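You operate a simulated robot arm through the tools that you are given. There is no shell and no other tool.

You are at the controls of a simulated two-armed robot. One attempt, no reset.

JOB
Spin-test the green wheel; when it has stopped, sort it by the result.
Fine: under the lid with the word on the display; shut the lid.
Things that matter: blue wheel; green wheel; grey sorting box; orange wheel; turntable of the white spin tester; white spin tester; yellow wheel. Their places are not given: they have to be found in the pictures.

The check looks at the end state, three seconds after you hand in, the way a careful person would. Anything else that was tipped, shoved, dropped, spilled or broken makes it a failure. Lids that push on must go on centred and level and be pressed home; caps that screw on are set level and turned clockwise until they are tight.

ROBOT AND FRAMES
Two 7-joint arms with fingered hands on one trunk that stands fixed in place. Base frame: the origin is at the foot of the trunk, x ahead of it, y to its left, z up; the work surface is at about z = 0.84. Readings come in m, rad, newtons and seconds.
The left shoulder is at [0.07, 0.153, 1.172], the right one opposite. With the tool pointing down near the work surface each hand reaches from about 0.1 to 0.86 m from the base axis, measured 20 degrees to its own side. Payload 3.9 kg a hand.
The TCP of each hand is the grasp point between the finger pads, 0.03 m short of the fingertips. In the tool frame z runs along the fingers and y along their closing line. Largest opening 0.104 m; the body of the gripper starts 0.035 m behind the TCP. The gripper is a hand of 4 fingers: y runs from the thumb to the fingers, the wrist lies at [-0.017, -0.104, -0.178] in the tool frame, and closing takes about 1.5 s.
Orientation is told as [roll, pitch, yaw] about the base's x, y, z axes, in that order, counted from this pose: with the fingers straight down and the wrist toward the robot, the tool's x, y and z point along [0, 1, 0], [1, 0, 0] and [0, 0, -1] of the base frame.

CONTROLS
- The arms move only by the tool arm_command. It takes "left_plan", "right_plan" or both (then of equal length, played together; a hand with none holds still); each is a list of rows, each a list of 6 numbers: the shift along the base's x, y, z in cm, then the turn, a rotation vector about the base's x, y, z in rad. In form: [[dx, dy, dz, rx, ry, rz], ...]. A call has 1 to 20 rows; each row is the pose to reach, as a shift and turn from the pose commanded when the call began. "left_hand" and "right_hand" are, for a hand that has rows, the gripper command, from -1 (fully open) to 1 (shut), values between in proportion, set as the call begins (left out, the last holds). A row lasts 0.2 s, in which the tool goes at most 0.05 m and 0.15 rad; a call with a longer step from one row to the next is refused whole, and so is a gripper value outside its range. Where a pose cannot be reached the arm comes as near as it can. A force on the tool above 40 N (or 10 N above the force at the start of the call, whichever is more), or a blocked arm, ends the call early, and 0.2 s more pass. Each finger travels about 0.072 m/s and halts on what it meets, pressing with about 30 N; the grip force reading is that of the motor and also rises with nothing between the fingers. The clock runs only during rows and for 0.2 s after the last one: add rows that repeat a pose to give the fingers time. It gives the time, the measured TCP pose, the force on the tool (base axes), the opening and the grip force at its end, in the units of the frame above (readings bear some noise), with the torque about the TCP (base axes, N m) and any sound that the robot's microphone picked up.
- Cameras (640 x 400 px; columns grow to the right, rows downward): "scene" is now at [0.1347, 0.0051, 1.3923]; the picture's right is [0.06, -1.00, -0.00], its down [-0.66, -0.04, -0.75] and it looks along [0.75, 0.04, -0.66] (base axes); focal length 311 px, centre (320, 200). "left" rides on the left gripper at [-0.066, -0.09, -0.126] in its tool frame; the picture's right is [-0.78, -0.30, 0.56], its down [0.57, -0.70, 0.42] and it looks along [0.26, 0.65, 0.71] (tool axes); focal length 275 px, centre (320, 200). "right" rides on the right gripper at [0.066, -0.09, -0.126] in its tool frame; the picture's right is [-0.78, 0.30, -0.56], its down [-0.57, -0.70, 0.42] and it looks along [-0.26, 0.65, 0.71] (tool axes); focal length 275 px, centre (320, 200).
- camera(camera): a new picture of that camera. No time passes.
- raise_lower(by): slides the trunk up (or, below 0, down) by that many m; the arms and the scene camera ride with it, the base frame stays. It gives what a move gives, with no picture.
- set_fingers(index, middle, ring, thumb_bend, thumb_turn, hand): sets how far each is bent, from 0 (flat) to 100 (curled in); at 30 the hand is open as for a grip, at 70 the pads meet at the TCP. One left out holds its place. A second passes; each finger stops where it meets its share of the squeeze, and holds until it gets a number again. A gripper value or a shape takes the hand back. It gives what a move gives, with no picture; readings hold the bend of each and the force on the fingers (four entries, about 0 where the hand has none), thumb and palm. thumb_turn goes from beside the hand (0) to across from the fingers (100), as for a grip.
- set_grasp(shape, hand): the hand has 4 fingers and takes this shape, open, in about a second: jaw (thumb against the fingers, like two jaws); tri (thumb and two fingers); tip (a fingertip pinch); poke (one finger out to press); point (the index stretched); flat (the hand flat); cup (the hand cupped); fist (a fist). The gripper value then closes the fingers along that shape, each until it touches; the sizes above hold for jaw. It gives what a move gives, with no picture.
- pan_tilt(pan, tilt): turns the head with the scene camera to pan (to the left, within 1.501 rad either way) and tilt (down, from -0.506 to 1.204), counted from straight ahead of the robot. It gives what a move gives.
- measure_at(camera, pixels): there is no depth. For up to 12 entries [column, row, z] of the newest picture of that camera ("zoom" is the newest enlarged one), the place [x, y] in the base frame at which the ray of that pixel passes the height z, good to about 0.003 m. No time passes.
- close_up(camera, box): a new picture of the part [left, top, right, bottom] of that camera's present view, enlarged. No time passes.
- finish_job(): hands the job in; it is judged then, once.

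Unless the task says otherwise, let go and move clear before handing in.

The tools are called after ">>>" as a command line: name --argument value ..., lists and objects as JSON in quotes. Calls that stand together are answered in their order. arm_command: Moves the arms, as the interface text tells. Its arguments: {"type":"object","properties":{"left_plan":{"type":"array","items":{"type":"array","items":{"type":"number"}}},"left_hand":{"type":"number"},"right_plan":{"type":"array","items":{"type":"array","items":{"type":"number"}}},"right_hand":{"type":"number"}},"required":[]} The other tools are called the same way: raise_lower (by) slides the trunk up or down; set_grasp (shape, hand) gives the hand a shape; set_fingers (index, middle, ring, thumb_bend, thumb_turn, hand) moves the fingers one by one; pan_tilt (pan, tilt) turns the head that bears the scene camera; camera (camera) takes a picture; measure_at (camera, pixels) gives the place at which the rays of pixels pass given heights; close_up (camera, box) takes an enlarged picture of a part of a camera's view; finish_job () hands the job in.

At the start:

```text
t: 0.0
left_tool_pos: [0.5663, 0.215, 1.1493]
left_tcp_rot: [0.0, -0.001, 0.001]
left_contact_force: [-0.8, 0.6, -1.0]
left_ft_torque: [-0.01, 0.01, -0.02]
left_opening: 0.1037
left_finger_force: 0.0
left_shape: jaw
left_bend: [30.0, 30.0, 30.0, 30.0, 97.0]
left_finger forces: [0.0, 0.0, 0.0, 0.1, 0.0, 0.0]
right_tool_pos: [0.5432, -0.2684, 1.1623]
right_tcp_rot: [0.0, 0.001, 0.001]
right_contact_force: [-0.3, 0.3, -0.9]
right_ft_torque: [-0.01, -0.02, -0.01]
right_opening: 0.1036
right_finger_force: 0.1
right_shape: jaw
right_bend: [30.0, 30.0, 30.0, 30.0, 97.0]
right_finger forces: [0.0, 0.0, 0.0, 0.1, 0.1, 0.0]
trunk travel left (down, up): [-0.625, 0.315]
head pan, tilt: [0.059, 0.726]
```

scene: 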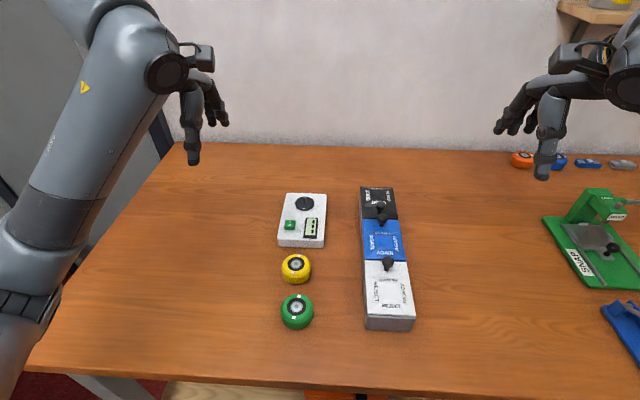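
right: 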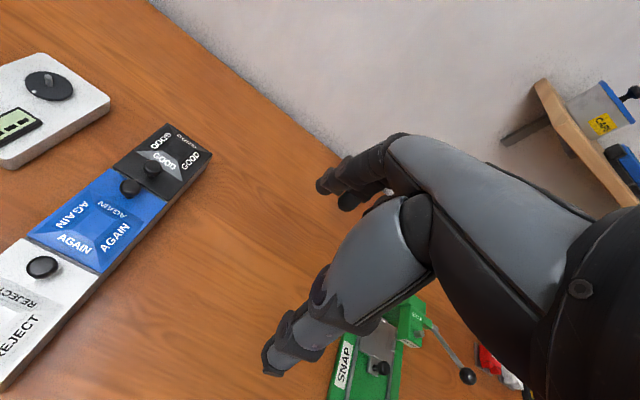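
left: 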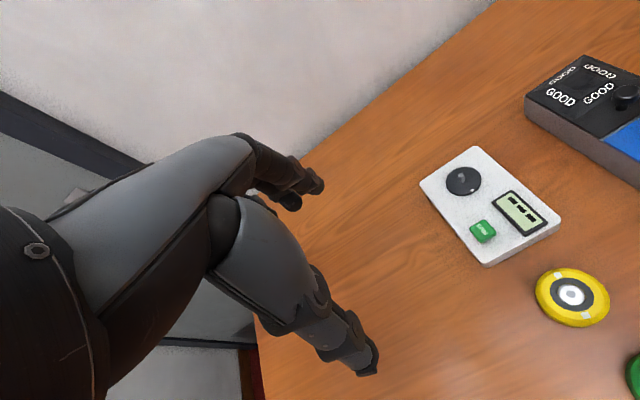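

The scene picture shows the tester at about (303,220), the yellow wheel at (296,268), the green wheel at (297,311), and the box with three lids (black GOOD, blue AGAIN, white REJECT) around (385,260). I'll zoom in on them for detail.

>>> close_up --camera "scene" --box '[250, 180, 350, 340]'

>>> close_up --camera "scene" --box '[340, 175, 440, 340]'

>>> close_up --camera "left" --box '[400, 50, 640, 350]'

>>> measure_at --camera "scene" --pixels '[[297, 311, 0.84], [297, 306, 0.88], [296, 268, 0.84], [296, 263, 0.88], [305, 204, 0.88], [291, 225, 0.88], [381, 206, 0.9], [388, 265, 0.9], [389, 292, 0.9]]'

```text
2.50 times, centred on (300, 260) of scene
```

zoom: 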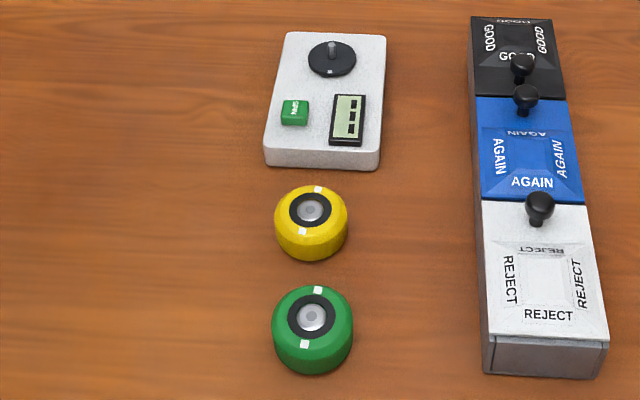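

```text
2.42 times, centred on (390, 258) of scene
```

zoom: 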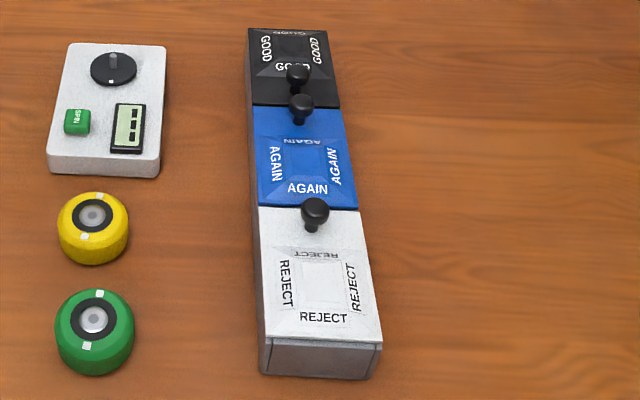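

```text
1.33 times, centred on (520, 200) of left
```

zoom: 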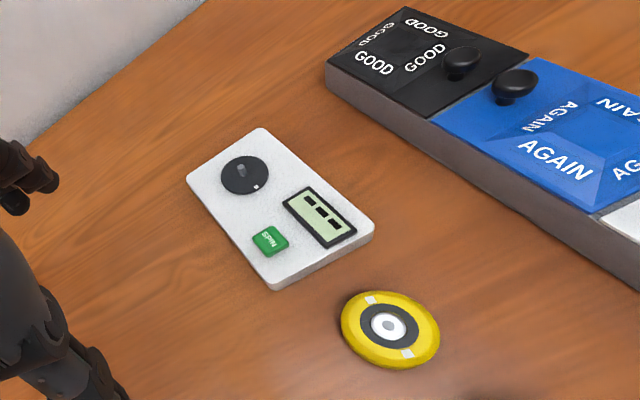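

```text
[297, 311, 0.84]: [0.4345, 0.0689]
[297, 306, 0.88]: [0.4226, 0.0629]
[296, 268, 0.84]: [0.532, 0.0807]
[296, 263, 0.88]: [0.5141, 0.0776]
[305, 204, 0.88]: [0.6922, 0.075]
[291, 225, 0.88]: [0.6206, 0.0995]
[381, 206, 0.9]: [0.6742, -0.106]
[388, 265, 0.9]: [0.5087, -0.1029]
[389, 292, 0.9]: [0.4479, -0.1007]
```

The zoom shows the tester's spindle pin, the SPIN button and display, and lid knobs set off toward one edge of each lid. I need finer geometry, so I'll zoom in harder.

>>> close_up --camera "scene" --box '[270, 185, 334, 225]'

>>> close_up --camera "scene" --box '[350, 180, 414, 220]'

>>> close_up --camera "scene" --box '[345, 215, 425, 265]'

>>> close_up --camera "scene" --box '[345, 250, 473, 330]'

>>> close_up --camera "scene" --box '[250, 245, 378, 335]'

>>> close_up --camera "right" --box '[0, 50, 240, 400]'

```text
10.00 times, centred on (302, 205) of scene
```

zoom: 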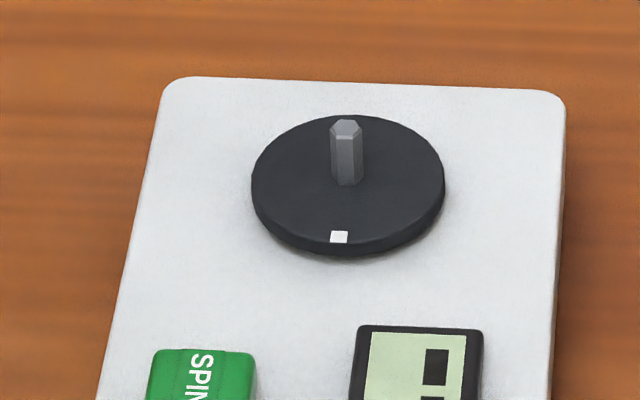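

```text
10.00 times, centred on (382, 200) of scene
```

zoom: 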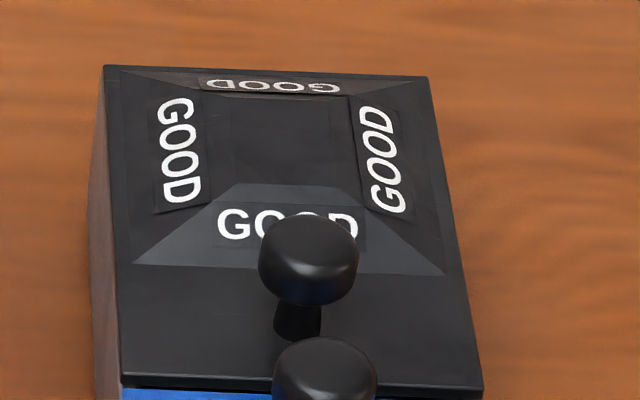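

```text
8.00 times, centred on (385, 240) of scene
```

zoom: 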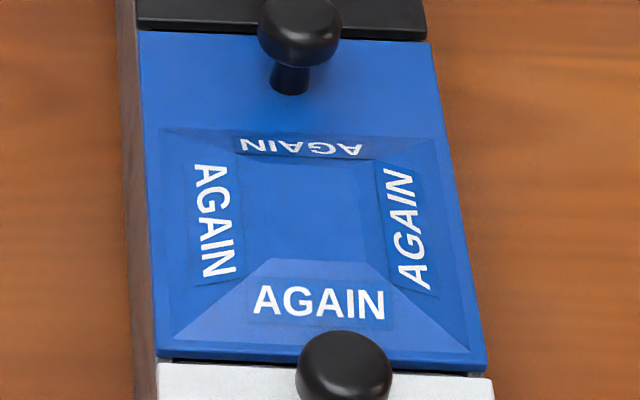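

```text
5.00 times, centred on (409, 290) of scene
```

zoom: 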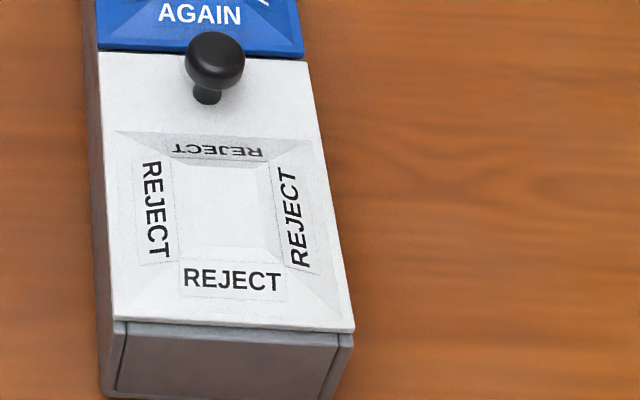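

```text
4.44 times, centred on (314, 290) of scene
```

zoom: 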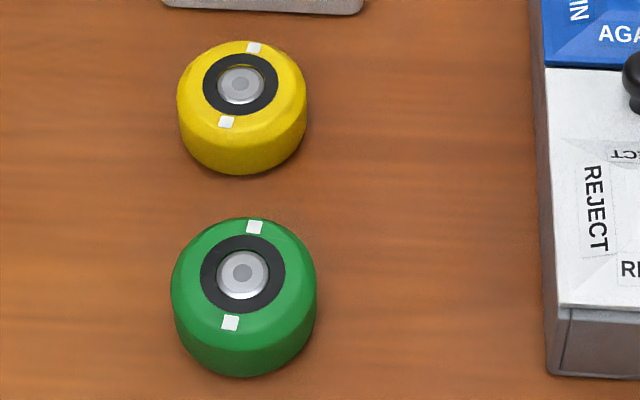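

```text
1.14 times, centred on (120, 225) of right
```

zoom: 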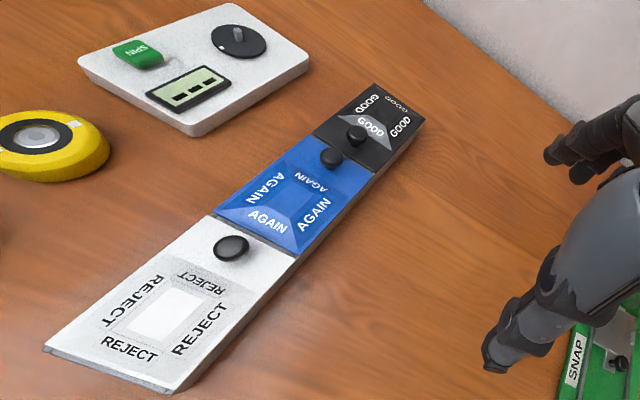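

The pin on the turntable is hexagonal and it carries a white mark at zoom (338,237), while the wheels have two white marks each, so orientation may matter. I'll zoom on the green hub and then measure it.

>>> close_up --camera "scene" --box '[276, 290, 318, 330]'

>>> close_up --camera "scene" --box '[270, 185, 350, 250]'

```text
10.00 times, centred on (297, 310) of scene
```

zoom: 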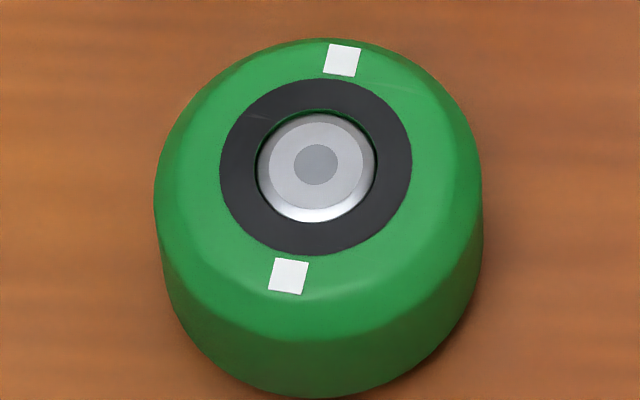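

```text
6.15 times, centred on (310, 218) of scene
```

zoom: 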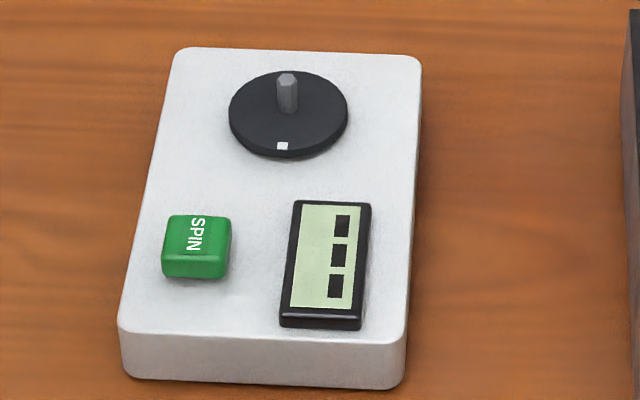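

I'll measure tester features at several candidate heights to pin down the heights and the geometry.

>>> measure_at --camera "zoom" --pixels '[[260, 386, 0.84], [260, 338, 0.86], [260, 338, 0.865], [260, 338, 0.87], [283, 146, 0.87], [283, 146, 0.875], [289, 114, 0.875], [287, 79, 0.89], [287, 79, 0.9], [195, 238, 0.875], [330, 255, 0.875], [298, 51, 0.865]]'

>>> measure_at --camera "zoom" --pixels '[[229, 115, 0.872], [347, 115, 0.872], [288, 72, 0.872], [288, 156, 0.872], [179, 52, 0.865], [419, 60, 0.865], [120, 328, 0.865], [404, 338, 0.865], [125, 375, 0.84], [396, 388, 0.84]]'

```text
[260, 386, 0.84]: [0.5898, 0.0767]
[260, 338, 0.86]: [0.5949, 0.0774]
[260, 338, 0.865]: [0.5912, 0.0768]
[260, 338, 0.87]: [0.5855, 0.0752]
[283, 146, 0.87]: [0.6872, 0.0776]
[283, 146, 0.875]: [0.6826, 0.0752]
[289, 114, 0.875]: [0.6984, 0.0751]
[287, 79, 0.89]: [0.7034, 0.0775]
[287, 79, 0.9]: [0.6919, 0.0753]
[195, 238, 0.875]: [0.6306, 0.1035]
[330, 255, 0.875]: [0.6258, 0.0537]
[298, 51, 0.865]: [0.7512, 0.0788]
```

```text
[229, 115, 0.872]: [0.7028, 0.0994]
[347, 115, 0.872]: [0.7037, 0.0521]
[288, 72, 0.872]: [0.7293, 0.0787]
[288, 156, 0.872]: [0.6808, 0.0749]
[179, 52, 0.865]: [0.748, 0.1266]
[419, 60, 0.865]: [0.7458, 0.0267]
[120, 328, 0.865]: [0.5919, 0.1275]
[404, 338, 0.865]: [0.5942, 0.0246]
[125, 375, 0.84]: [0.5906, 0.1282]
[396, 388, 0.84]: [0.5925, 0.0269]
```

Tester body runs x 0.59–0.75, y 0.026–0.127, with its top at about z 0.865; the turntable centre is about (0.704, 0.0765). Next I'll measure the green wheel and its marks.

>>> close_up --camera "scene" --box '[276, 290, 318, 330]'

>>> measure_at --camera "zoom" --pixels '[[342, 60, 0.87], [288, 276, 0.87], [342, 60, 0.875], [288, 276, 0.875], [316, 165, 0.87], [316, 165, 0.875], [325, 399, 0.84], [158, 230, 0.84], [482, 230, 0.84], [158, 200, 0.86], [482, 200, 0.86], [325, 38, 0.87]]'

>>> close_up --camera "scene" --box '[276, 247, 318, 289]'

>>> measure_at --camera "zoom" --pixels '[[320, 200, 0.86], [320, 360, 0.84], [320, 40, 0.87], [180, 200, 0.86], [460, 200, 0.86]]'

```text
10.00 times, centred on (297, 310) of scene
```

zoom: 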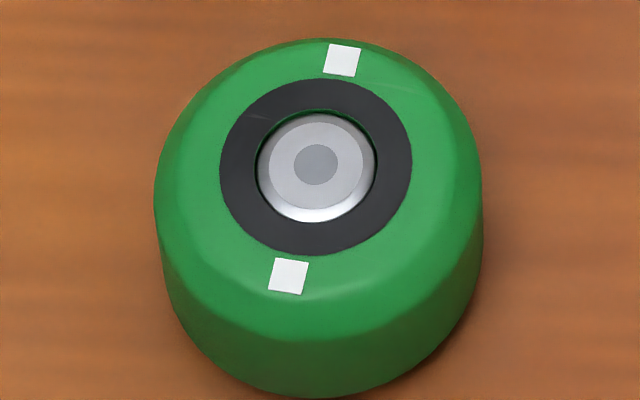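

```text
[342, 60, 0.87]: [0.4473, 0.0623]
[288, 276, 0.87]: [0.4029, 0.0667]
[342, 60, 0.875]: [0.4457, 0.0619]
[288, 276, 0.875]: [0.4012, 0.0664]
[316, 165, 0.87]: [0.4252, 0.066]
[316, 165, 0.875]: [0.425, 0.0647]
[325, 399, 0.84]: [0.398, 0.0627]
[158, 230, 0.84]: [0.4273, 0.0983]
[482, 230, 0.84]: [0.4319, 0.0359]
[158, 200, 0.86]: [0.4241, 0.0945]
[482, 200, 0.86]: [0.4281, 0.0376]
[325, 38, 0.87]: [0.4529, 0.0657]
```

```text
9.52 times, centred on (297, 268) of scene
```

zoom: 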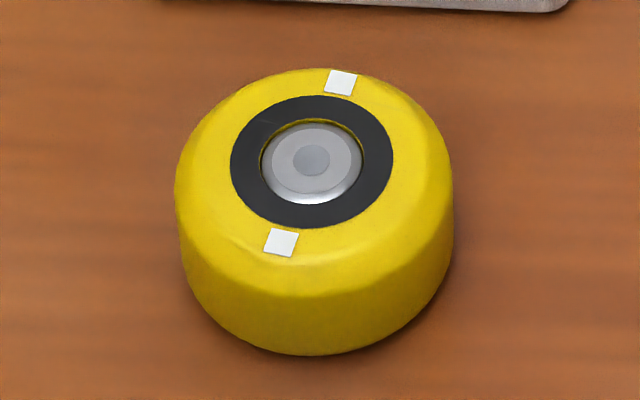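

```text
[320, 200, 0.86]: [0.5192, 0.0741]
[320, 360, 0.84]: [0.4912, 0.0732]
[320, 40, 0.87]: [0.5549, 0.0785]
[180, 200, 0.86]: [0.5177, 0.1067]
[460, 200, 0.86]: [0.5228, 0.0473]
```

The green wheel centre is about (0.427, 0.066), radius about 0.03 and top at about z 0.87; its mark axis is turned about −6° from x, while the turntable's mark points along −x. I'll bring the left hand over the green wheel, yawed −90° so that the fingers close along y and clear of the yellow wheel.

>>> arm_command --left_plan '[[-1, -1, -1, 0, 0, -0.12], [-2, -2, -2, 0, 0, -0.24], [-3, -3, -3, 0, 0, -0.36], [-4, -4.2, -4, 0, 0, -0.48], [-5, -5.3, -5.5, 0, 0, -0.6], [-6, -6.4, -7, 0, 0, -0.72], [-7, -7.5, -8.5, 0, 0, -0.84], [-8, -8.6, -10, 0, 0, -0.96], [-9, -9.7, -11.5, 0, 0, -1.08], [-10, -10.8, -13, 0, 0, -1.2], [-11, -11.9, -14.5, 0, 0, -1.32], [-12, -13, -16, 0, 0, -1.44], [-13, -14, -17.5, 0, 0, -1.55], [-13.9, -14.9, -18, 0, 0, -1.57], [-13.9, -14.9, -18, 0, 0, -1.57]]' --left_hand -1

```text
t: 3.2
left_tool_pos: [0.4272, 0.0668, 0.9694]
left_tcp_rot: [0.001, 0.001, -1.571]
left_contact_force: [-0.4, -0.4, -0.1]
left_ft_torque: [-0.01, -0.02, 0.0]
left_opening: 0.1039
left_finger_force: 0.2
left_shape: jaw
left_bend: [30.0, 30.0, 30.0, 30.0, 97.0]
left_finger forces: [0.0, 0.0, 0.0, 0.0, 0.0, 0.0]
right_tool_pos: [0.5433, -0.2687, 1.1635]
right_tcp_rot: [0.001, -0.002, 0.0]
right_contact_force: [0.5, -0.1, 0.1]
right_ft_torque: [-0.01, 0.02, 0.03]
right_opening: 0.1038
right_finger_force: 0.1
right_shape: jaw
right_bend: [30.0, 30.0, 30.0, 30.0, 97.0]
right_finger forces: [0.1, 0.1, 0.0, 0.0, 0.1, 0.0]
trunk travel left (down, up): [-0.625, 0.315]
head pan, tilt: [0.059, 0.726]
```

The left hand is at (0.427, 0.067, 0.969) and yawed −90°. I'll check its placement over the wheel from the scene and left cameras before descending.

>>> camera --camera "scene"

>>> camera --camera "left"

```text
taken
```

scene: 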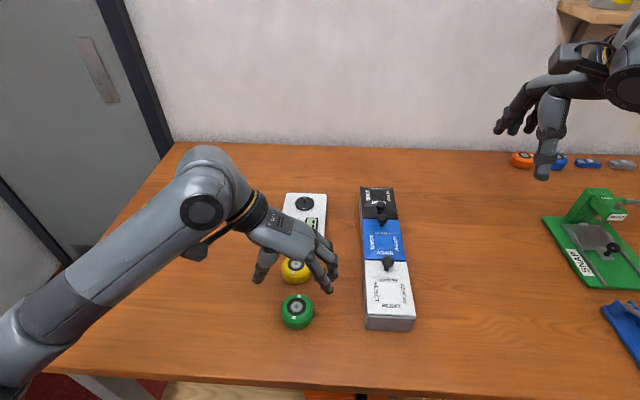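

```text
taken
```

left: 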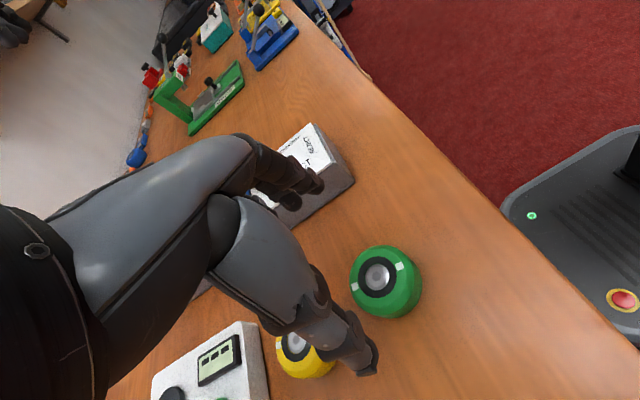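

The wheel at left-camera (385,280) lies right below the projected TCP (about (376,281)), with thumb and fingers on either side. I'll lower the hand so the fingertips stop a few mm above the table.

>>> arm_command --left_plan '[[0, -0.05, -2, 0, 0, 0], [0, -0.05, -4, 0, 0, 0], [0, -0.05, -6, 0, 0, 0], [0, -0.05, -7.5, 0, 0, 0], [0, -0.05, -8.6, 0, 0, 0], [0, -0.05, -9.2, 0, 0, 0], [0, -0.05, -9.2, 0, 0, 0]]'

>>> camera --camera "left"

>>> camera --camera "scene"

```text
t: 4.8
left_tool_pos: [0.4287, 0.0649, 0.8771]
left_tcp_rot: [0.001, 0.001, -1.569]
left_contact_force: [0.2, -0.7, 0.8]
left_ft_torque: [0.0, 0.03, -0.01]
left_opening: 0.1035
left_finger_force: 0.0
left_shape: jaw
left_bend: [30.0, 30.0, 30.0, 30.0, 97.0]
left_finger forces: [0.1, 0.0, 0.1, 0.0, 0.0, 0.0]
right_tool_pos: [0.5419, -0.2697, 1.1636]
right_tcp_rot: [0.0, 0.0, 0.0]
right_contact_force: [0.0, 0.2, 0.0]
right_ft_torque: [0.0, -0.02, 0.0]
right_opening: 0.1033
right_finger_force: 0.0
right_shape: jaw
right_bend: [30.0, 30.0, 30.0, 30.0, 97.0]
right_finger forces: [0.0, 0.1, 0.1, 0.0, 0.0, 0.1]
trunk travel left (down, up): [-0.625, 0.315]
head pan, tilt: [0.059, 0.726]
```

```text
taken
```

left: 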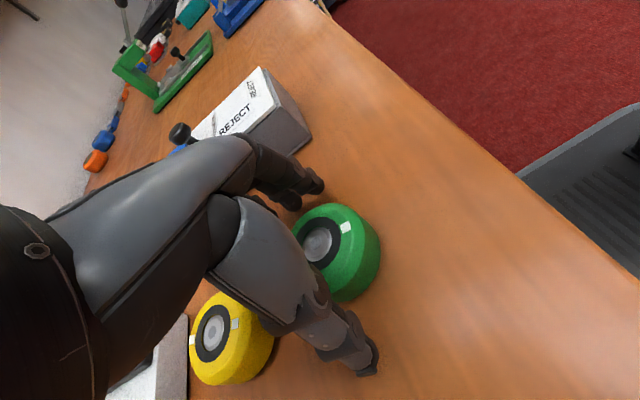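

```text
taken
```

scene: 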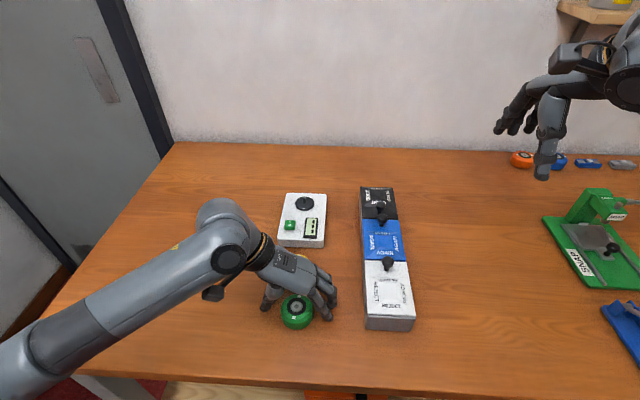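

The hand is down around the green wheel with no contact force. I'll zoom in to check the finger positions relative to the green and yellow wheels.

>>> close_up --camera "scene" --box '[240, 240, 360, 340]'

>>> close_up --camera "left" --box '[150, 130, 450, 400]'

```text
4.00 times, centred on (300, 290) of scene
```

zoom: 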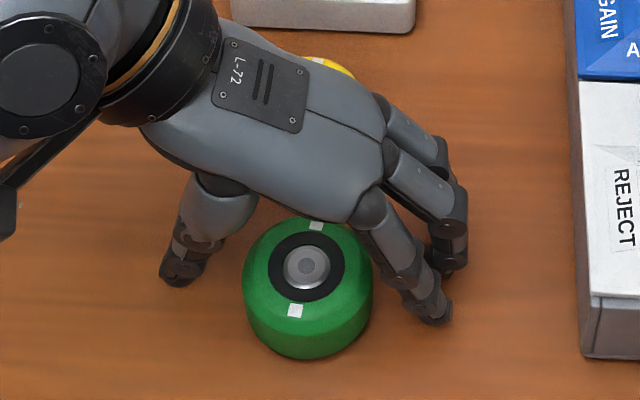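

```text
1.48 times, centred on (300, 265) of left
```

zoom: 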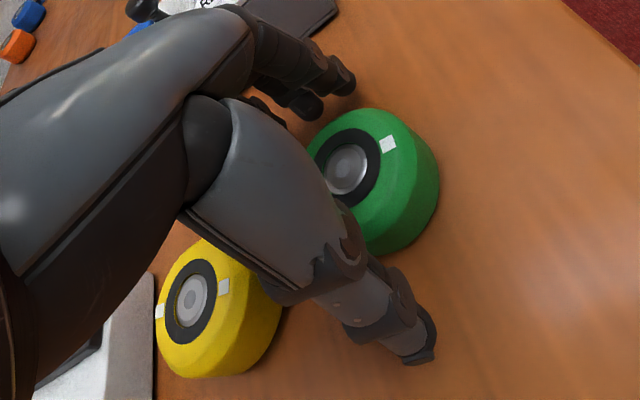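

Thumb tip (zoom (175,280)) opposes the gap between index (435,318) and middle (447,270), and the ring finger would miss the wheel and could push on it sideways. I'll close only the index, middle and thumb on the wheel and leave the ring finger open.

>>> set_fingers --hand "left" --index 70 --middle 70 --thumb_bend 70

>>> close_up --camera "scene" --box '[240, 240, 360, 340]'

```text
t: 5.8
left_tool_pos: [0.4283, 0.0659, 0.878]
left_tcp_rot: [-0.001, 0.001, -1.572]
left_contact_force: [-0.1, -1.9, -0.2]
left_ft_torque: [-0.07, -0.03, -0.02]
left_opening: 0.056
left_finger_force: 19.3
left_shape: fingers
left_bend: [50.0, 57.0, 30.0, 50.0, 96.0]
left_finger forces: [10.2, 9.8, 0.2, 0.0, 17.9, 0.1]
right_tool_pos: [0.5427, -0.2698, 1.1635]
right_tcp_rot: [-0.001, -0.001, 0.0]
right_contact_force: [-0.4, -0.9, 0.4]
right_ft_torque: [0.01, -0.02, 0.01]
right_opening: 0.1038
right_finger_force: 0.1
right_shape: jaw
right_bend: [30.0, 30.0, 30.0, 30.0, 97.0]
right_finger forces: [0.0, 0.0, 0.1, 0.1, 0.1, 0.0]
trunk travel left (down, up): [-0.625, 0.315]
head pan, tilt: [0.059, 0.726]
```

```text
4.00 times, centred on (300, 290) of scene
```

zoom: 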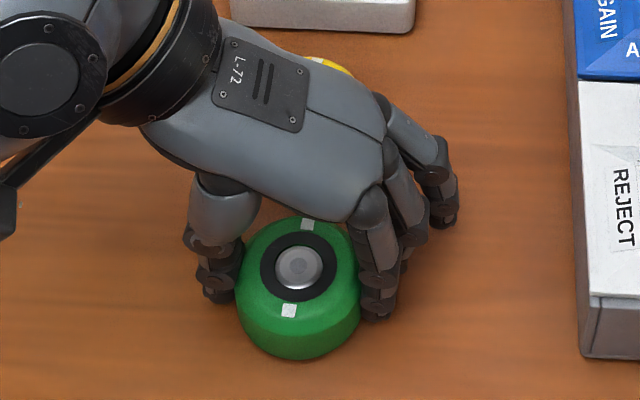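

The wheel is held with about 10 N per finger and 18 N on the thumb. I'll lift it 12 cm gently and check that it comes along level.

>>> arm_command --left_plan '[[0, 0, 1, 0, 0, 0], [0, 0, 2.5, 0, 0, 0], [0, 0, 4.5, 0, 0, 0], [0, 0, 6.5, 0, 0, 0], [0, 0, 8.5, 0, 0, 0], [0, 0, 10, 0, 0, 0], [0, 0, 10, 0, 0, 0]]'

>>> camera --camera "scene"

>>> close_up --camera "scene" --box '[240, 210, 360, 310]'

>>> camera --camera "left"

```text
t: 7.4
left_tool_pos: [0.4273, 0.0661, 0.9776]
left_tcp_rot: [-0.001, 0.0, -1.571]
left_contact_force: [-0.4, -0.6, -1.0]
left_ft_torque: [0.0, -0.01, 0.02]
left_opening: 0.056
left_finger_force: 18.0
left_shape: fingers
left_bend: [51.0, 57.0, 30.0, 50.0, 96.0]
left_finger forces: [9.5, 9.3, 0.0, 0.0, 18.5, 0.0]
right_tool_pos: [0.5421, -0.2697, 1.1625]
right_tcp_rot: [0.0, 0.0, 0.0]
right_contact_force: [-0.8, -0.1, -0.5]
right_ft_torque: [0.01, 0.01, -0.01]
right_opening: 0.1036
right_finger_force: 0.1
right_shape: jaw
right_bend: [30.0, 30.0, 30.0, 30.0, 97.0]
right_finger forces: [0.0, 0.0, 0.0, 0.0, 0.0, 0.0]
trunk travel left (down, up): [-0.625, 0.315]
head pan, tilt: [0.059, 0.726]
```

```text
taken
```

scene: 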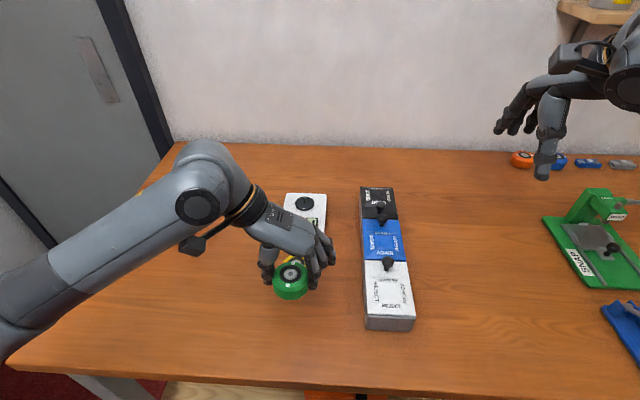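

```text
4.00 times, centred on (300, 260) of scene
```

zoom: 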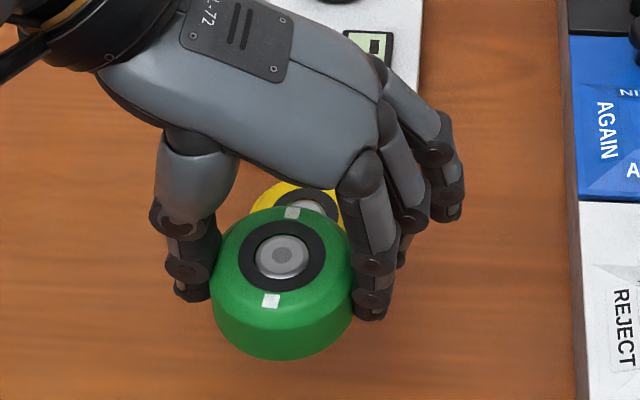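

```text
taken
```

left: 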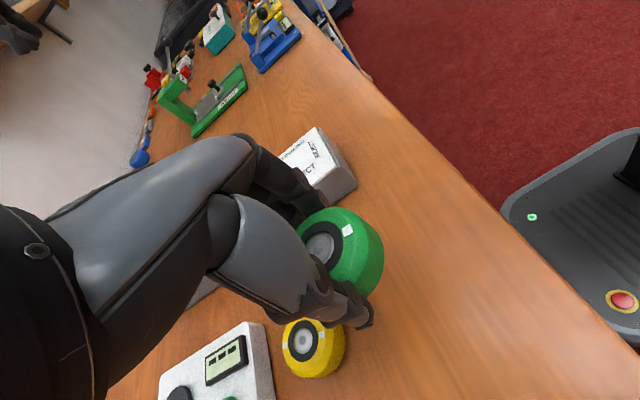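

The wheel hangs level in the grip, hub centre about (0.427, 0.070) with its mark axis at about −4.7°, so the wheel sits about (0, +4 mm) from the TCP. I'll carry it to just above the pin at about (0.7075, 0.077), turning it +0.06 rad, and bring the right hand round so its camera watches from the side.

>>> arm_command --left_plan '[[1, 0.06, 0, 0, 0, 0.005], [3, 0.1, 0, 0, 0, 0.01], [5.5, 0.15, 0, 0, 0, 0.015], [8, 0.2, 0, 0, 0, 0.02], [10.5, 0.28, 0, 0, 0, 0.025], [13, 0.35, 0, 0, 0, 0.03], [15.5, 0.42, 0, 0, 0, 0.035], [18, 0.48, 0, 0, 0, 0.04], [20.5, 0.54, 0, 0, 0, 0.045], [23, 0.6, 0, 0, 0, 0.05], [25.5, 0.65, 0, 0, 0, 0.055], [27.2, 0.68, -0.5, 0, 0, 0.06], [28.07, 0.68, -1.0, 0, 0, 0.06], [28.07, 0.68, -1.0, 0, 0, 0.06]]' --right_plan '[[-0.5, -0.25, -1.2, 0, 0, 0.1], [-1.0, -0.5, -2.4, 0, 0, 0.2], [-1.5, -0.75, -3.6, 0, 0, 0.3], [-2, -1, -4.8, 0, 0, 0.4], [-2.5, -1.3, -6, 0, 0, 0.5], [-3, -1.6, -7.2, 0, 0, 0.6], [-3.5, -1.9, -8.4, 0, 0, 0.7], [-4, -2.2, -9.6, 0, 0, 0.8], [-4.6, -2.5, -10.8, 0, 0, 0.9], [-5.2, -2.8, -12, 0, 0, 1.0], [-5.8, -3.0, -13.2, 0, 0, 1.1], [-6.3, -3.2, -14.2, 0, 0, 1.2], [-6.3, -3.2, -14.2, 0, 0, 1.2], [-6.3, -3.2, -14.2, 0, 0, 1.2]]'

>>> camera --camera "right"

>>> camera --camera "scene"

>>> close_up --camera "scene" --box '[260, 150, 360, 230]'

```text
t: 10.4
left_tool_pos: [0.7075, 0.0729, 0.9667]
left_tcp_rot: [0.001, 0.0, -1.511]
left_contact_force: [0.1, 1.1, -0.8]
left_ft_torque: [0.03, 0.01, -0.01]
left_opening: 0.0558
left_finger_force: 19.1
left_shape: fingers
left_bend: [51.0, 57.0, 30.0, 50.0, 96.0]
left_finger forces: [9.5, 9.3, 0.1, 0.1, 18.4, 0.1]
right_tool_pos: [0.4807, -0.3027, 1.0208]
right_tcp_rot: [0.001, 0.0, 1.2]
right_contact_force: [0.0, 0.6, 0.1]
right_ft_torque: [-0.01, 0.01, -0.02]
right_opening: 0.1037
right_finger_force: 0.0
right_shape: jaw
right_bend: [30.0, 30.0, 30.0, 30.0, 97.0]
right_finger forces: [0.1, 0.1, 0.0, 0.1, 0.1, 0.1]
trunk travel left (down, up): [-0.625, 0.315]
head pan, tilt: [0.059, 0.726]
```

```text
taken
```

right: 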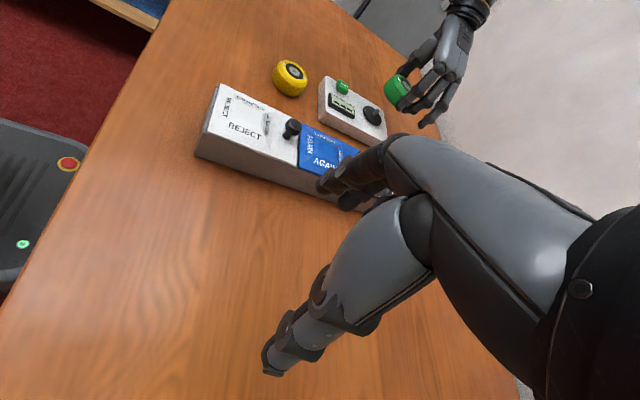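

```text
taken
```

scene: 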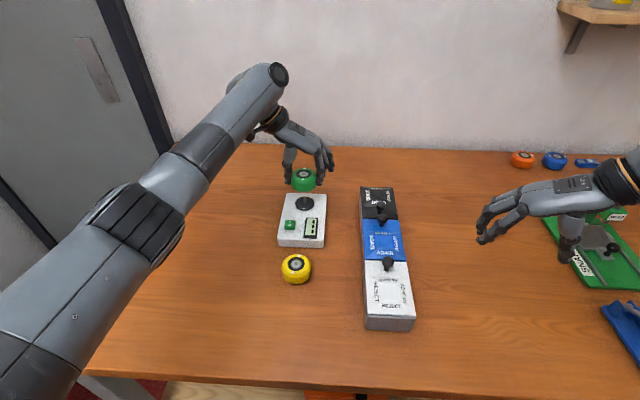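

```text
5.00 times, centred on (310, 190) of scene
```

zoom: 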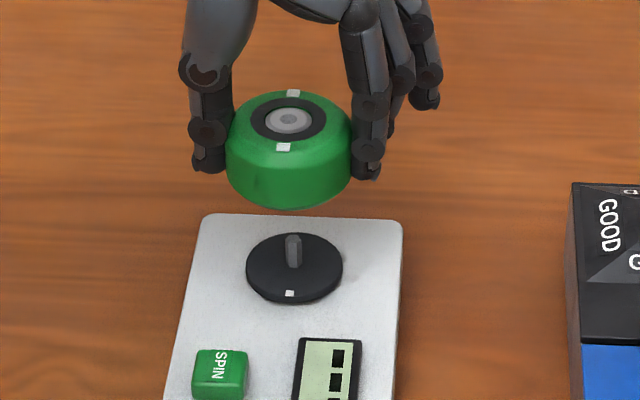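

The wheel (zoom (288,150)) now hangs above the pin (293,250), with its marks nearly along x like the turntable's. I'll zoom in further for precise alignment.

>>> close_up --camera "scene" --box '[272, 163, 336, 203]'

>>> close_up --camera "scene" --box '[288, 190, 320, 215]'

>>> close_up --camera "right" --box '[310, 50, 450, 150]'

```text
10.00 times, centred on (304, 183) of scene
```

zoom: 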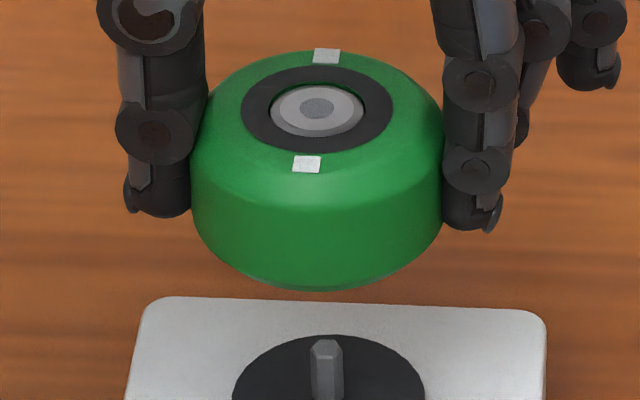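

```text
16.00 times, centred on (304, 202) of scene
```

zoom: 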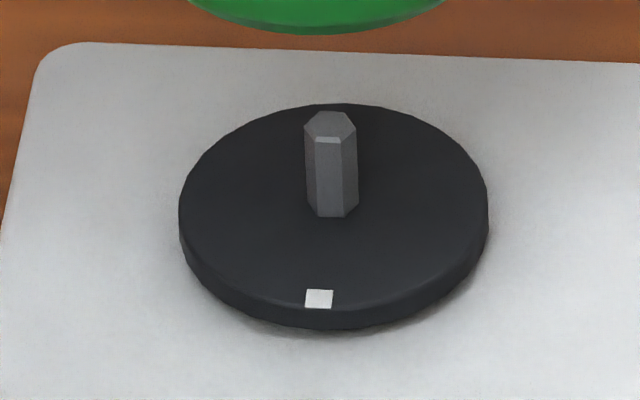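

```text
4.00 times, centred on (380, 100) of right
```

zoom: 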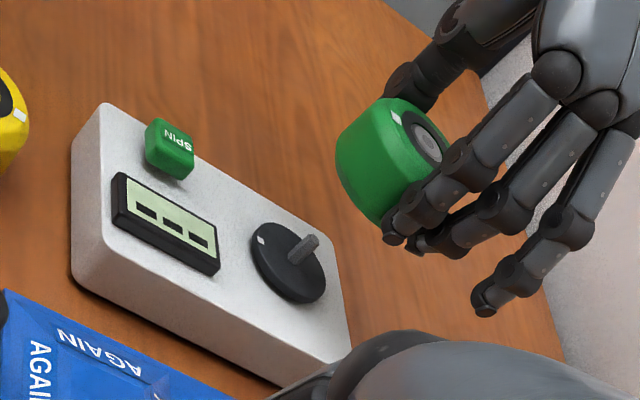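

From the 16x and 10x zooms, I put the turntable centre at about (0.710, 0.077) with pin top z ≈ 0.8875, and the wheel centre at about (0.708, 0.0767) with its marks aligned to within 1–2°. I'll lower it to just above the pin and shift +1.5 mm in x.

>>> arm_command --left_plan '[[0.1, 0.03, -1, 0, 0, 0], [0.15, 0.05, -2, 0, 0, 0], [0.15, 0.05, -3, 0, 0, 0], [0.15, 0.05, -3.4, 0, 0, 0], [0.15, 0.05, -3.4, 0, 0, 0]]'

>>> close_up --camera "scene" --box '[272, 173, 336, 213]'

>>> close_up --camera "right" --box '[350, 70, 430, 130]'

```text
t: 11.6
left_tool_pos: [0.7085, 0.073, 0.9334]
left_tcp_rot: [0.002, 0.0, -1.509]
left_contact_force: [-0.1, -0.5, -1.6]
left_ft_torque: [0.02, -0.01, 0.01]
left_opening: 0.056
left_finger_force: 18.3
left_shape: fingers
left_bend: [51.0, 57.0, 30.0, 50.0, 96.0]
left_finger forces: [9.5, 9.3, 0.0, 0.0, 18.4, 0.0]
right_tool_pos: [0.4807, -0.3016, 1.0212]
right_tcp_rot: [-0.001, -0.001, 1.199]
right_contact_force: [0.8, 0.8, -0.4]
right_ft_torque: [0.0, 0.02, 0.01]
right_opening: 0.1039
right_finger_force: 0.1
right_shape: jaw
right_bend: [30.0, 30.0, 30.0, 30.0, 97.0]
right_finger forces: [0.0, 0.0, 0.0, 0.0, 0.1, 0.0]
trunk travel left (down, up): [-0.625, 0.315]
head pan, tilt: [0.059, 0.726]
```

```text
10.00 times, centred on (304, 193) of scene
```

zoom: 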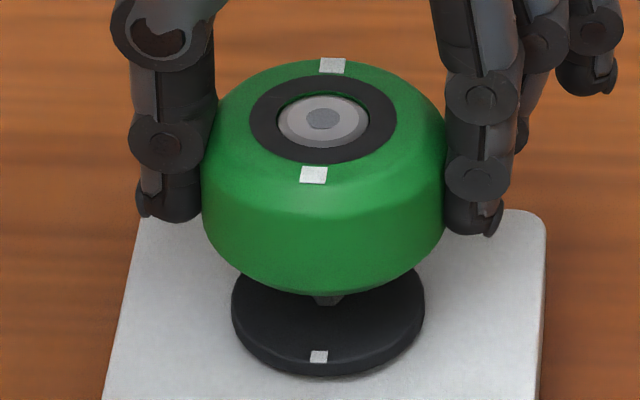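

```text
6.67 times, centred on (390, 100) of right
```

zoom: 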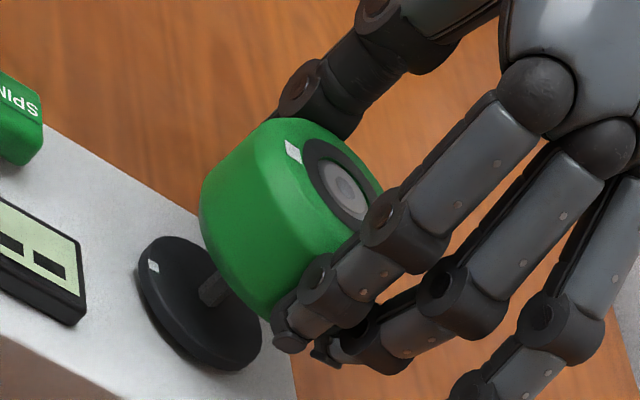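

The pin tip is just visible under the wheel at scene-zoom (328,298), so height is a few mm above it; alignment in y is within 1 mm, but x needs a cross-check. I'll zoom the right camera in closer to triangulate.

>>> close_up --camera "right" --box '[358, 84, 406, 124]'

>>> close_up --camera "scene" --box '[288, 193, 320, 213]'

```text
10.00 times, centred on (382, 104) of right
```

zoom: 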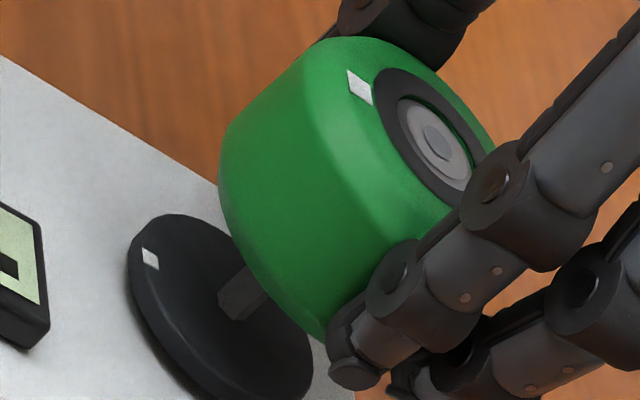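

```text
16.00 times, centred on (304, 203) of scene
```

zoom: 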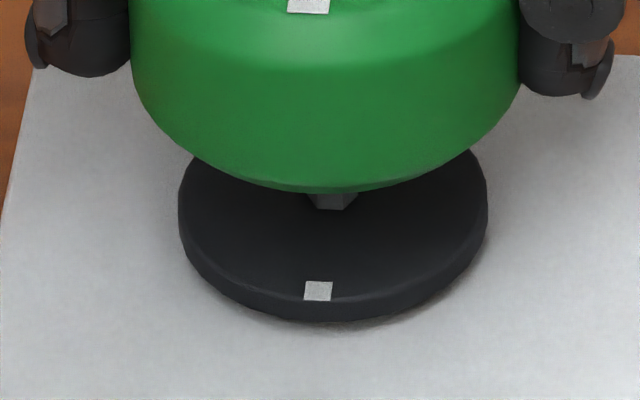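

The two camera views disagree by about 4 mm on the turntable's x (its height is uncertain). I'll raise the trunk 0.2 m to get a second scene viewpoint of the turntable and triangulate its true height and position; the hands ride straight up with it.

>>> raise_lower --by 0.2

>>> camera --camera "scene"

```text
t: 13.8
left_tool_pos: [0.7101, 0.0725, 1.1346]
left_tcp_rot: [0.0, 0.001, -1.512]
left_contact_force: [0.4, 0.2, -1.1]
left_ft_torque: [-0.01, 0.0, 0.04]
left_opening: 0.0557
left_finger_force: 18.7
left_shape: fingers
left_bend: [51.0, 57.0, 30.0, 50.0, 96.0]
left_finger forces: [9.4, 9.3, 0.1, 0.1, 18.4, 0.1]
right_tool_pos: [0.4795, -0.3026, 1.221]
right_tcp_rot: [-0.001, 0.001, 1.202]
right_contact_force: [-0.6, -0.6, 0.4]
right_ft_torque: [-0.05, -0.04, 0.01]
right_opening: 0.1038
right_finger_force: 0.1
right_shape: jaw
right_bend: [30.0, 30.0, 30.0, 30.0, 97.0]
right_finger forces: [0.1, 0.1, 0.0, 0.1, 0.0, 0.0]
trunk travel left (down, up): [-0.825, 0.115]
head pan, tilt: [0.059, 0.726]
```

```text
taken
```

scene: 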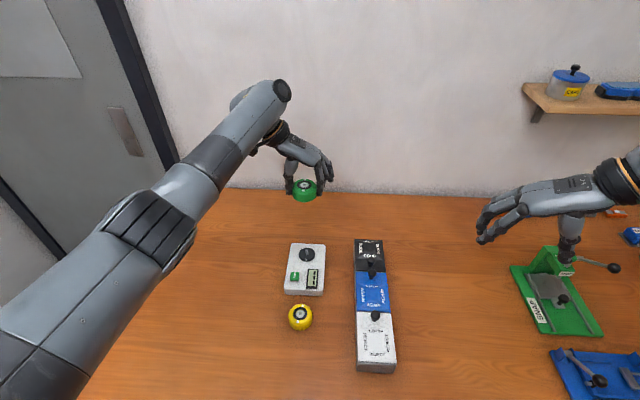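

Now the turntable is at (307,254) from a camera 0.2 m higher. Zooming in for the triangulation.

>>> close_up --camera "scene" --box '[291, 244, 323, 264]'

>>> close_up --camera "scene" --box '[275, 235, 339, 305]'

>>> close_up --camera "scene" --box '[340, 230, 410, 380]'

```text
16.00 times, centred on (307, 254) of scene
```

zoom: 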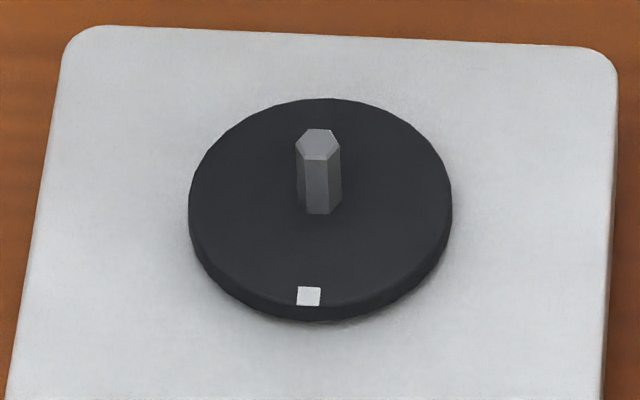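

```text
5.71 times, centred on (307, 270) of scene
```

zoom: 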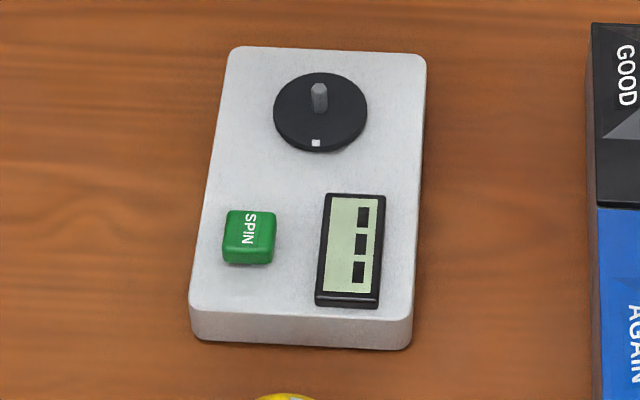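

```text
2.67 times, centred on (375, 305) of scene
```

zoom: 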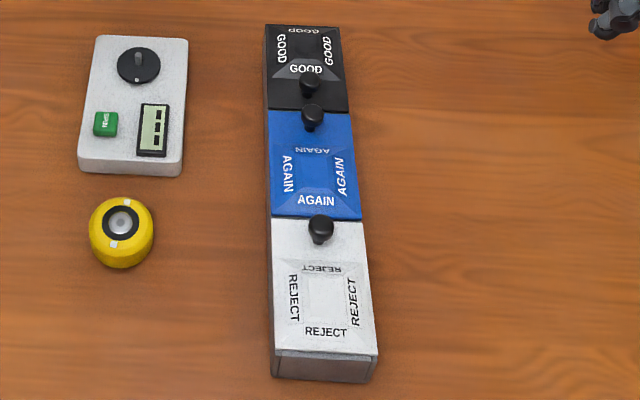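

Triangulating the white mark from both heights puts the turntable top about 0.036 m above the table, so its centre is about (0.7018, 0.0764); the wheel sits about 4.7 mm too far in x, which agrees with the right-camera cross-check. I'll shift −4.7 mm in x and 1 cm up, then lower the trunk again.

>>> arm_command --left_plan '[[-0.2, 0, 0.5, 0, 0, 0], [-0.47, 0, 1, 0, 0, 0], [-0.47, 0, 1, 0, 0, 0]]'

>>> raise_lower --by -0.2

>>> close_up --camera "scene" --box '[272, 172, 336, 212]'

>>> close_up --camera "right" --box '[350, 78, 414, 118]'

```text
t: 14.6
left_tool_pos: [0.7061, 0.0722, 1.1429]
left_tcp_rot: [-0.003, 0.001, -1.51]
left_contact_force: [-0.2, 0.0, -0.8]
left_ft_torque: [-0.02, -0.03, 0.04]
left_opening: 0.0559
left_finger_force: 18.5
left_shape: fingers
left_bend: [51.0, 57.0, 30.0, 50.0, 96.0]
left_finger forces: [9.5, 9.3, 0.0, 0.1, 18.4, 0.1]
right_tool_pos: [0.4803, -0.3021, 1.2202]
right_tcp_rot: [0.0, -0.001, 1.199]
right_contact_force: [0.2, -0.5, 0.5]
right_ft_torque: [0.0, -0.03, 0.01]
right_opening: 0.1037
right_finger_force: 0.1
right_shape: jaw
right_bend: [30.0, 30.0, 30.0, 30.0, 97.0]
right_finger forces: [0.0, 0.2, 0.0, 0.0, 0.0, 0.0]
trunk travel left (down, up): [-0.825, 0.115]
head pan, tilt: [0.059, 0.726]
```

```text
t: 16.7
left_tool_pos: [0.7041, 0.0719, 0.9441]
left_tcp_rot: [0.001, 0.0, -1.509]
left_contact_force: [-0.8, 0.3, -1.6]
left_ft_torque: [0.01, -0.01, 0.02]
left_opening: 0.0559
left_finger_force: 18.1
left_shape: fingers
left_bend: [51.0, 57.0, 30.0, 50.0, 96.0]
left_finger forces: [9.6, 9.3, 0.0, 0.0, 18.4, 0.0]
right_tool_pos: [0.4796, -0.302, 1.0212]
right_tcp_rot: [0.001, 0.0, 1.2]
right_contact_force: [-0.5, -0.1, 0.1]
right_ft_torque: [0.03, 0.0, 0.0]
right_opening: 0.1037
right_finger_force: 0.1
right_shape: jaw
right_bend: [30.0, 30.0, 30.0, 30.0, 97.0]
right_finger forces: [0.0, 0.0, 0.0, 0.0, 0.1, 0.1]
trunk travel left (down, up): [-0.625, 0.315]
head pan, tilt: [0.059, 0.726]
```

```text
10.00 times, centred on (304, 192) of scene
```

zoom: 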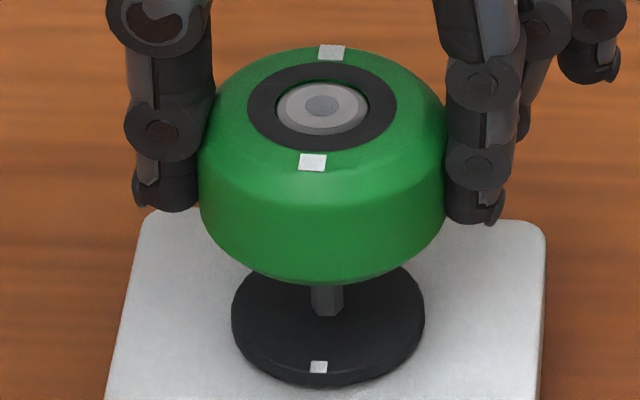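

```text
10.00 times, centred on (382, 98) of right
```

zoom: 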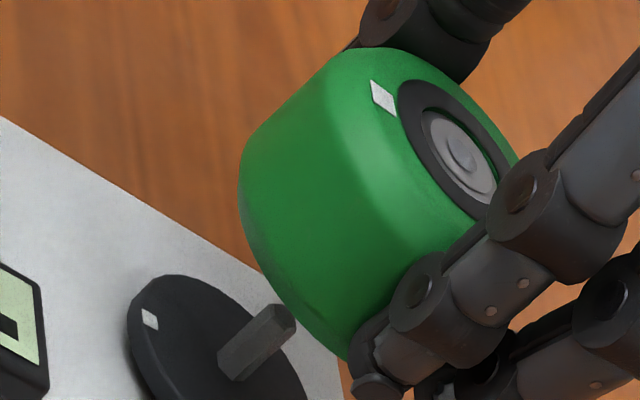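

In the right view the hub (461,153) now lies exactly on the pin's axis line from base (238,358) through tip (282,318), and the scene view agrees to about 0.5 mm. I'll descend slowly onto the pin while watching the force.

>>> arm_command --left_plan '[[0, 0.03, -0.4, 0, 0, 0], [0, 0.03, -0.8, 0, 0, 0], [0, 0.03, -1.1, 0, 0, 0], [0, 0.03, -1.3, 0, 0, 0], [0, 0.03, -1.5, 0, 0, 0], [0, 0.03, -1.7, 0, 0, 0], [0, 0.03, -1.9, 0, 0, 0], [0, 0.03, -1.9, 0, 0, 0]]'

>>> close_up --camera "scene" --box '[272, 177, 336, 217]'

>>> close_up --camera "right" --box '[350, 82, 414, 122]'

```text
t: 18.5
left_tool_pos: [0.7042, 0.0718, 0.9247]
left_tcp_rot: [0.0, 0.0, -1.509]
left_contact_force: [0.6, -0.3, -0.6]
left_ft_torque: [-0.05, -0.01, -0.04]
left_opening: 0.0561
left_finger_force: 18.5
left_shape: fingers
left_bend: [51.0, 57.0, 30.0, 50.0, 96.0]
left_finger forces: [9.5, 9.3, 0.1, 0.0, 18.4, 0.0]
right_tool_pos: [0.4796, -0.3008, 1.0209]
right_tcp_rot: [0.0, 0.001, 1.2]
right_contact_force: [0.3, 0.0, 0.0]
right_ft_torque: [0.01, 0.04, 0.02]
right_opening: 0.1036
right_finger_force: 0.1
right_shape: jaw
right_bend: [30.0, 30.0, 30.0, 30.0, 97.0]
right_finger forces: [0.0, 0.0, 0.0, 0.1, 0.0, 0.0]
trunk travel left (down, up): [-0.625, 0.315]
head pan, tilt: [0.059, 0.726]
```

```text
10.00 times, centred on (304, 197) of scene
```

zoom: 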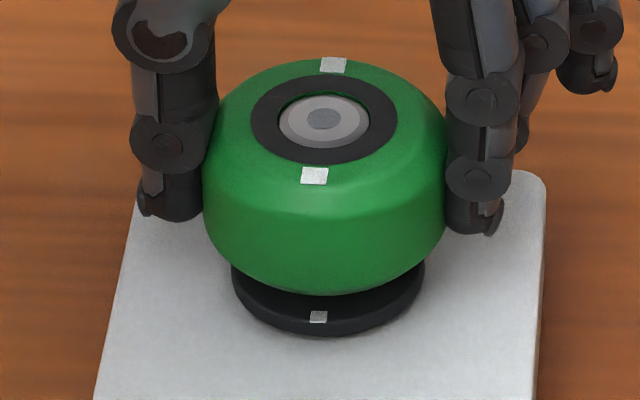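

```text
10.00 times, centred on (382, 102) of right
```

zoom: 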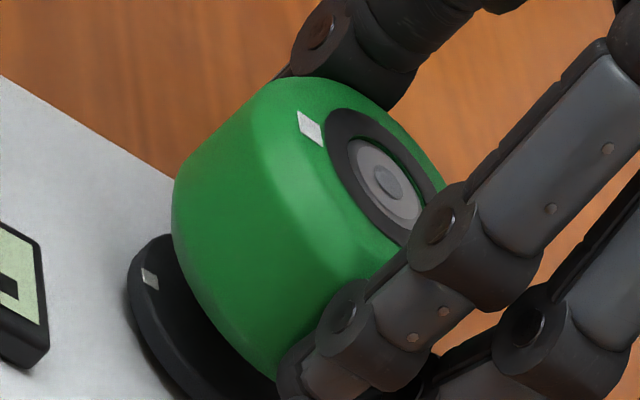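

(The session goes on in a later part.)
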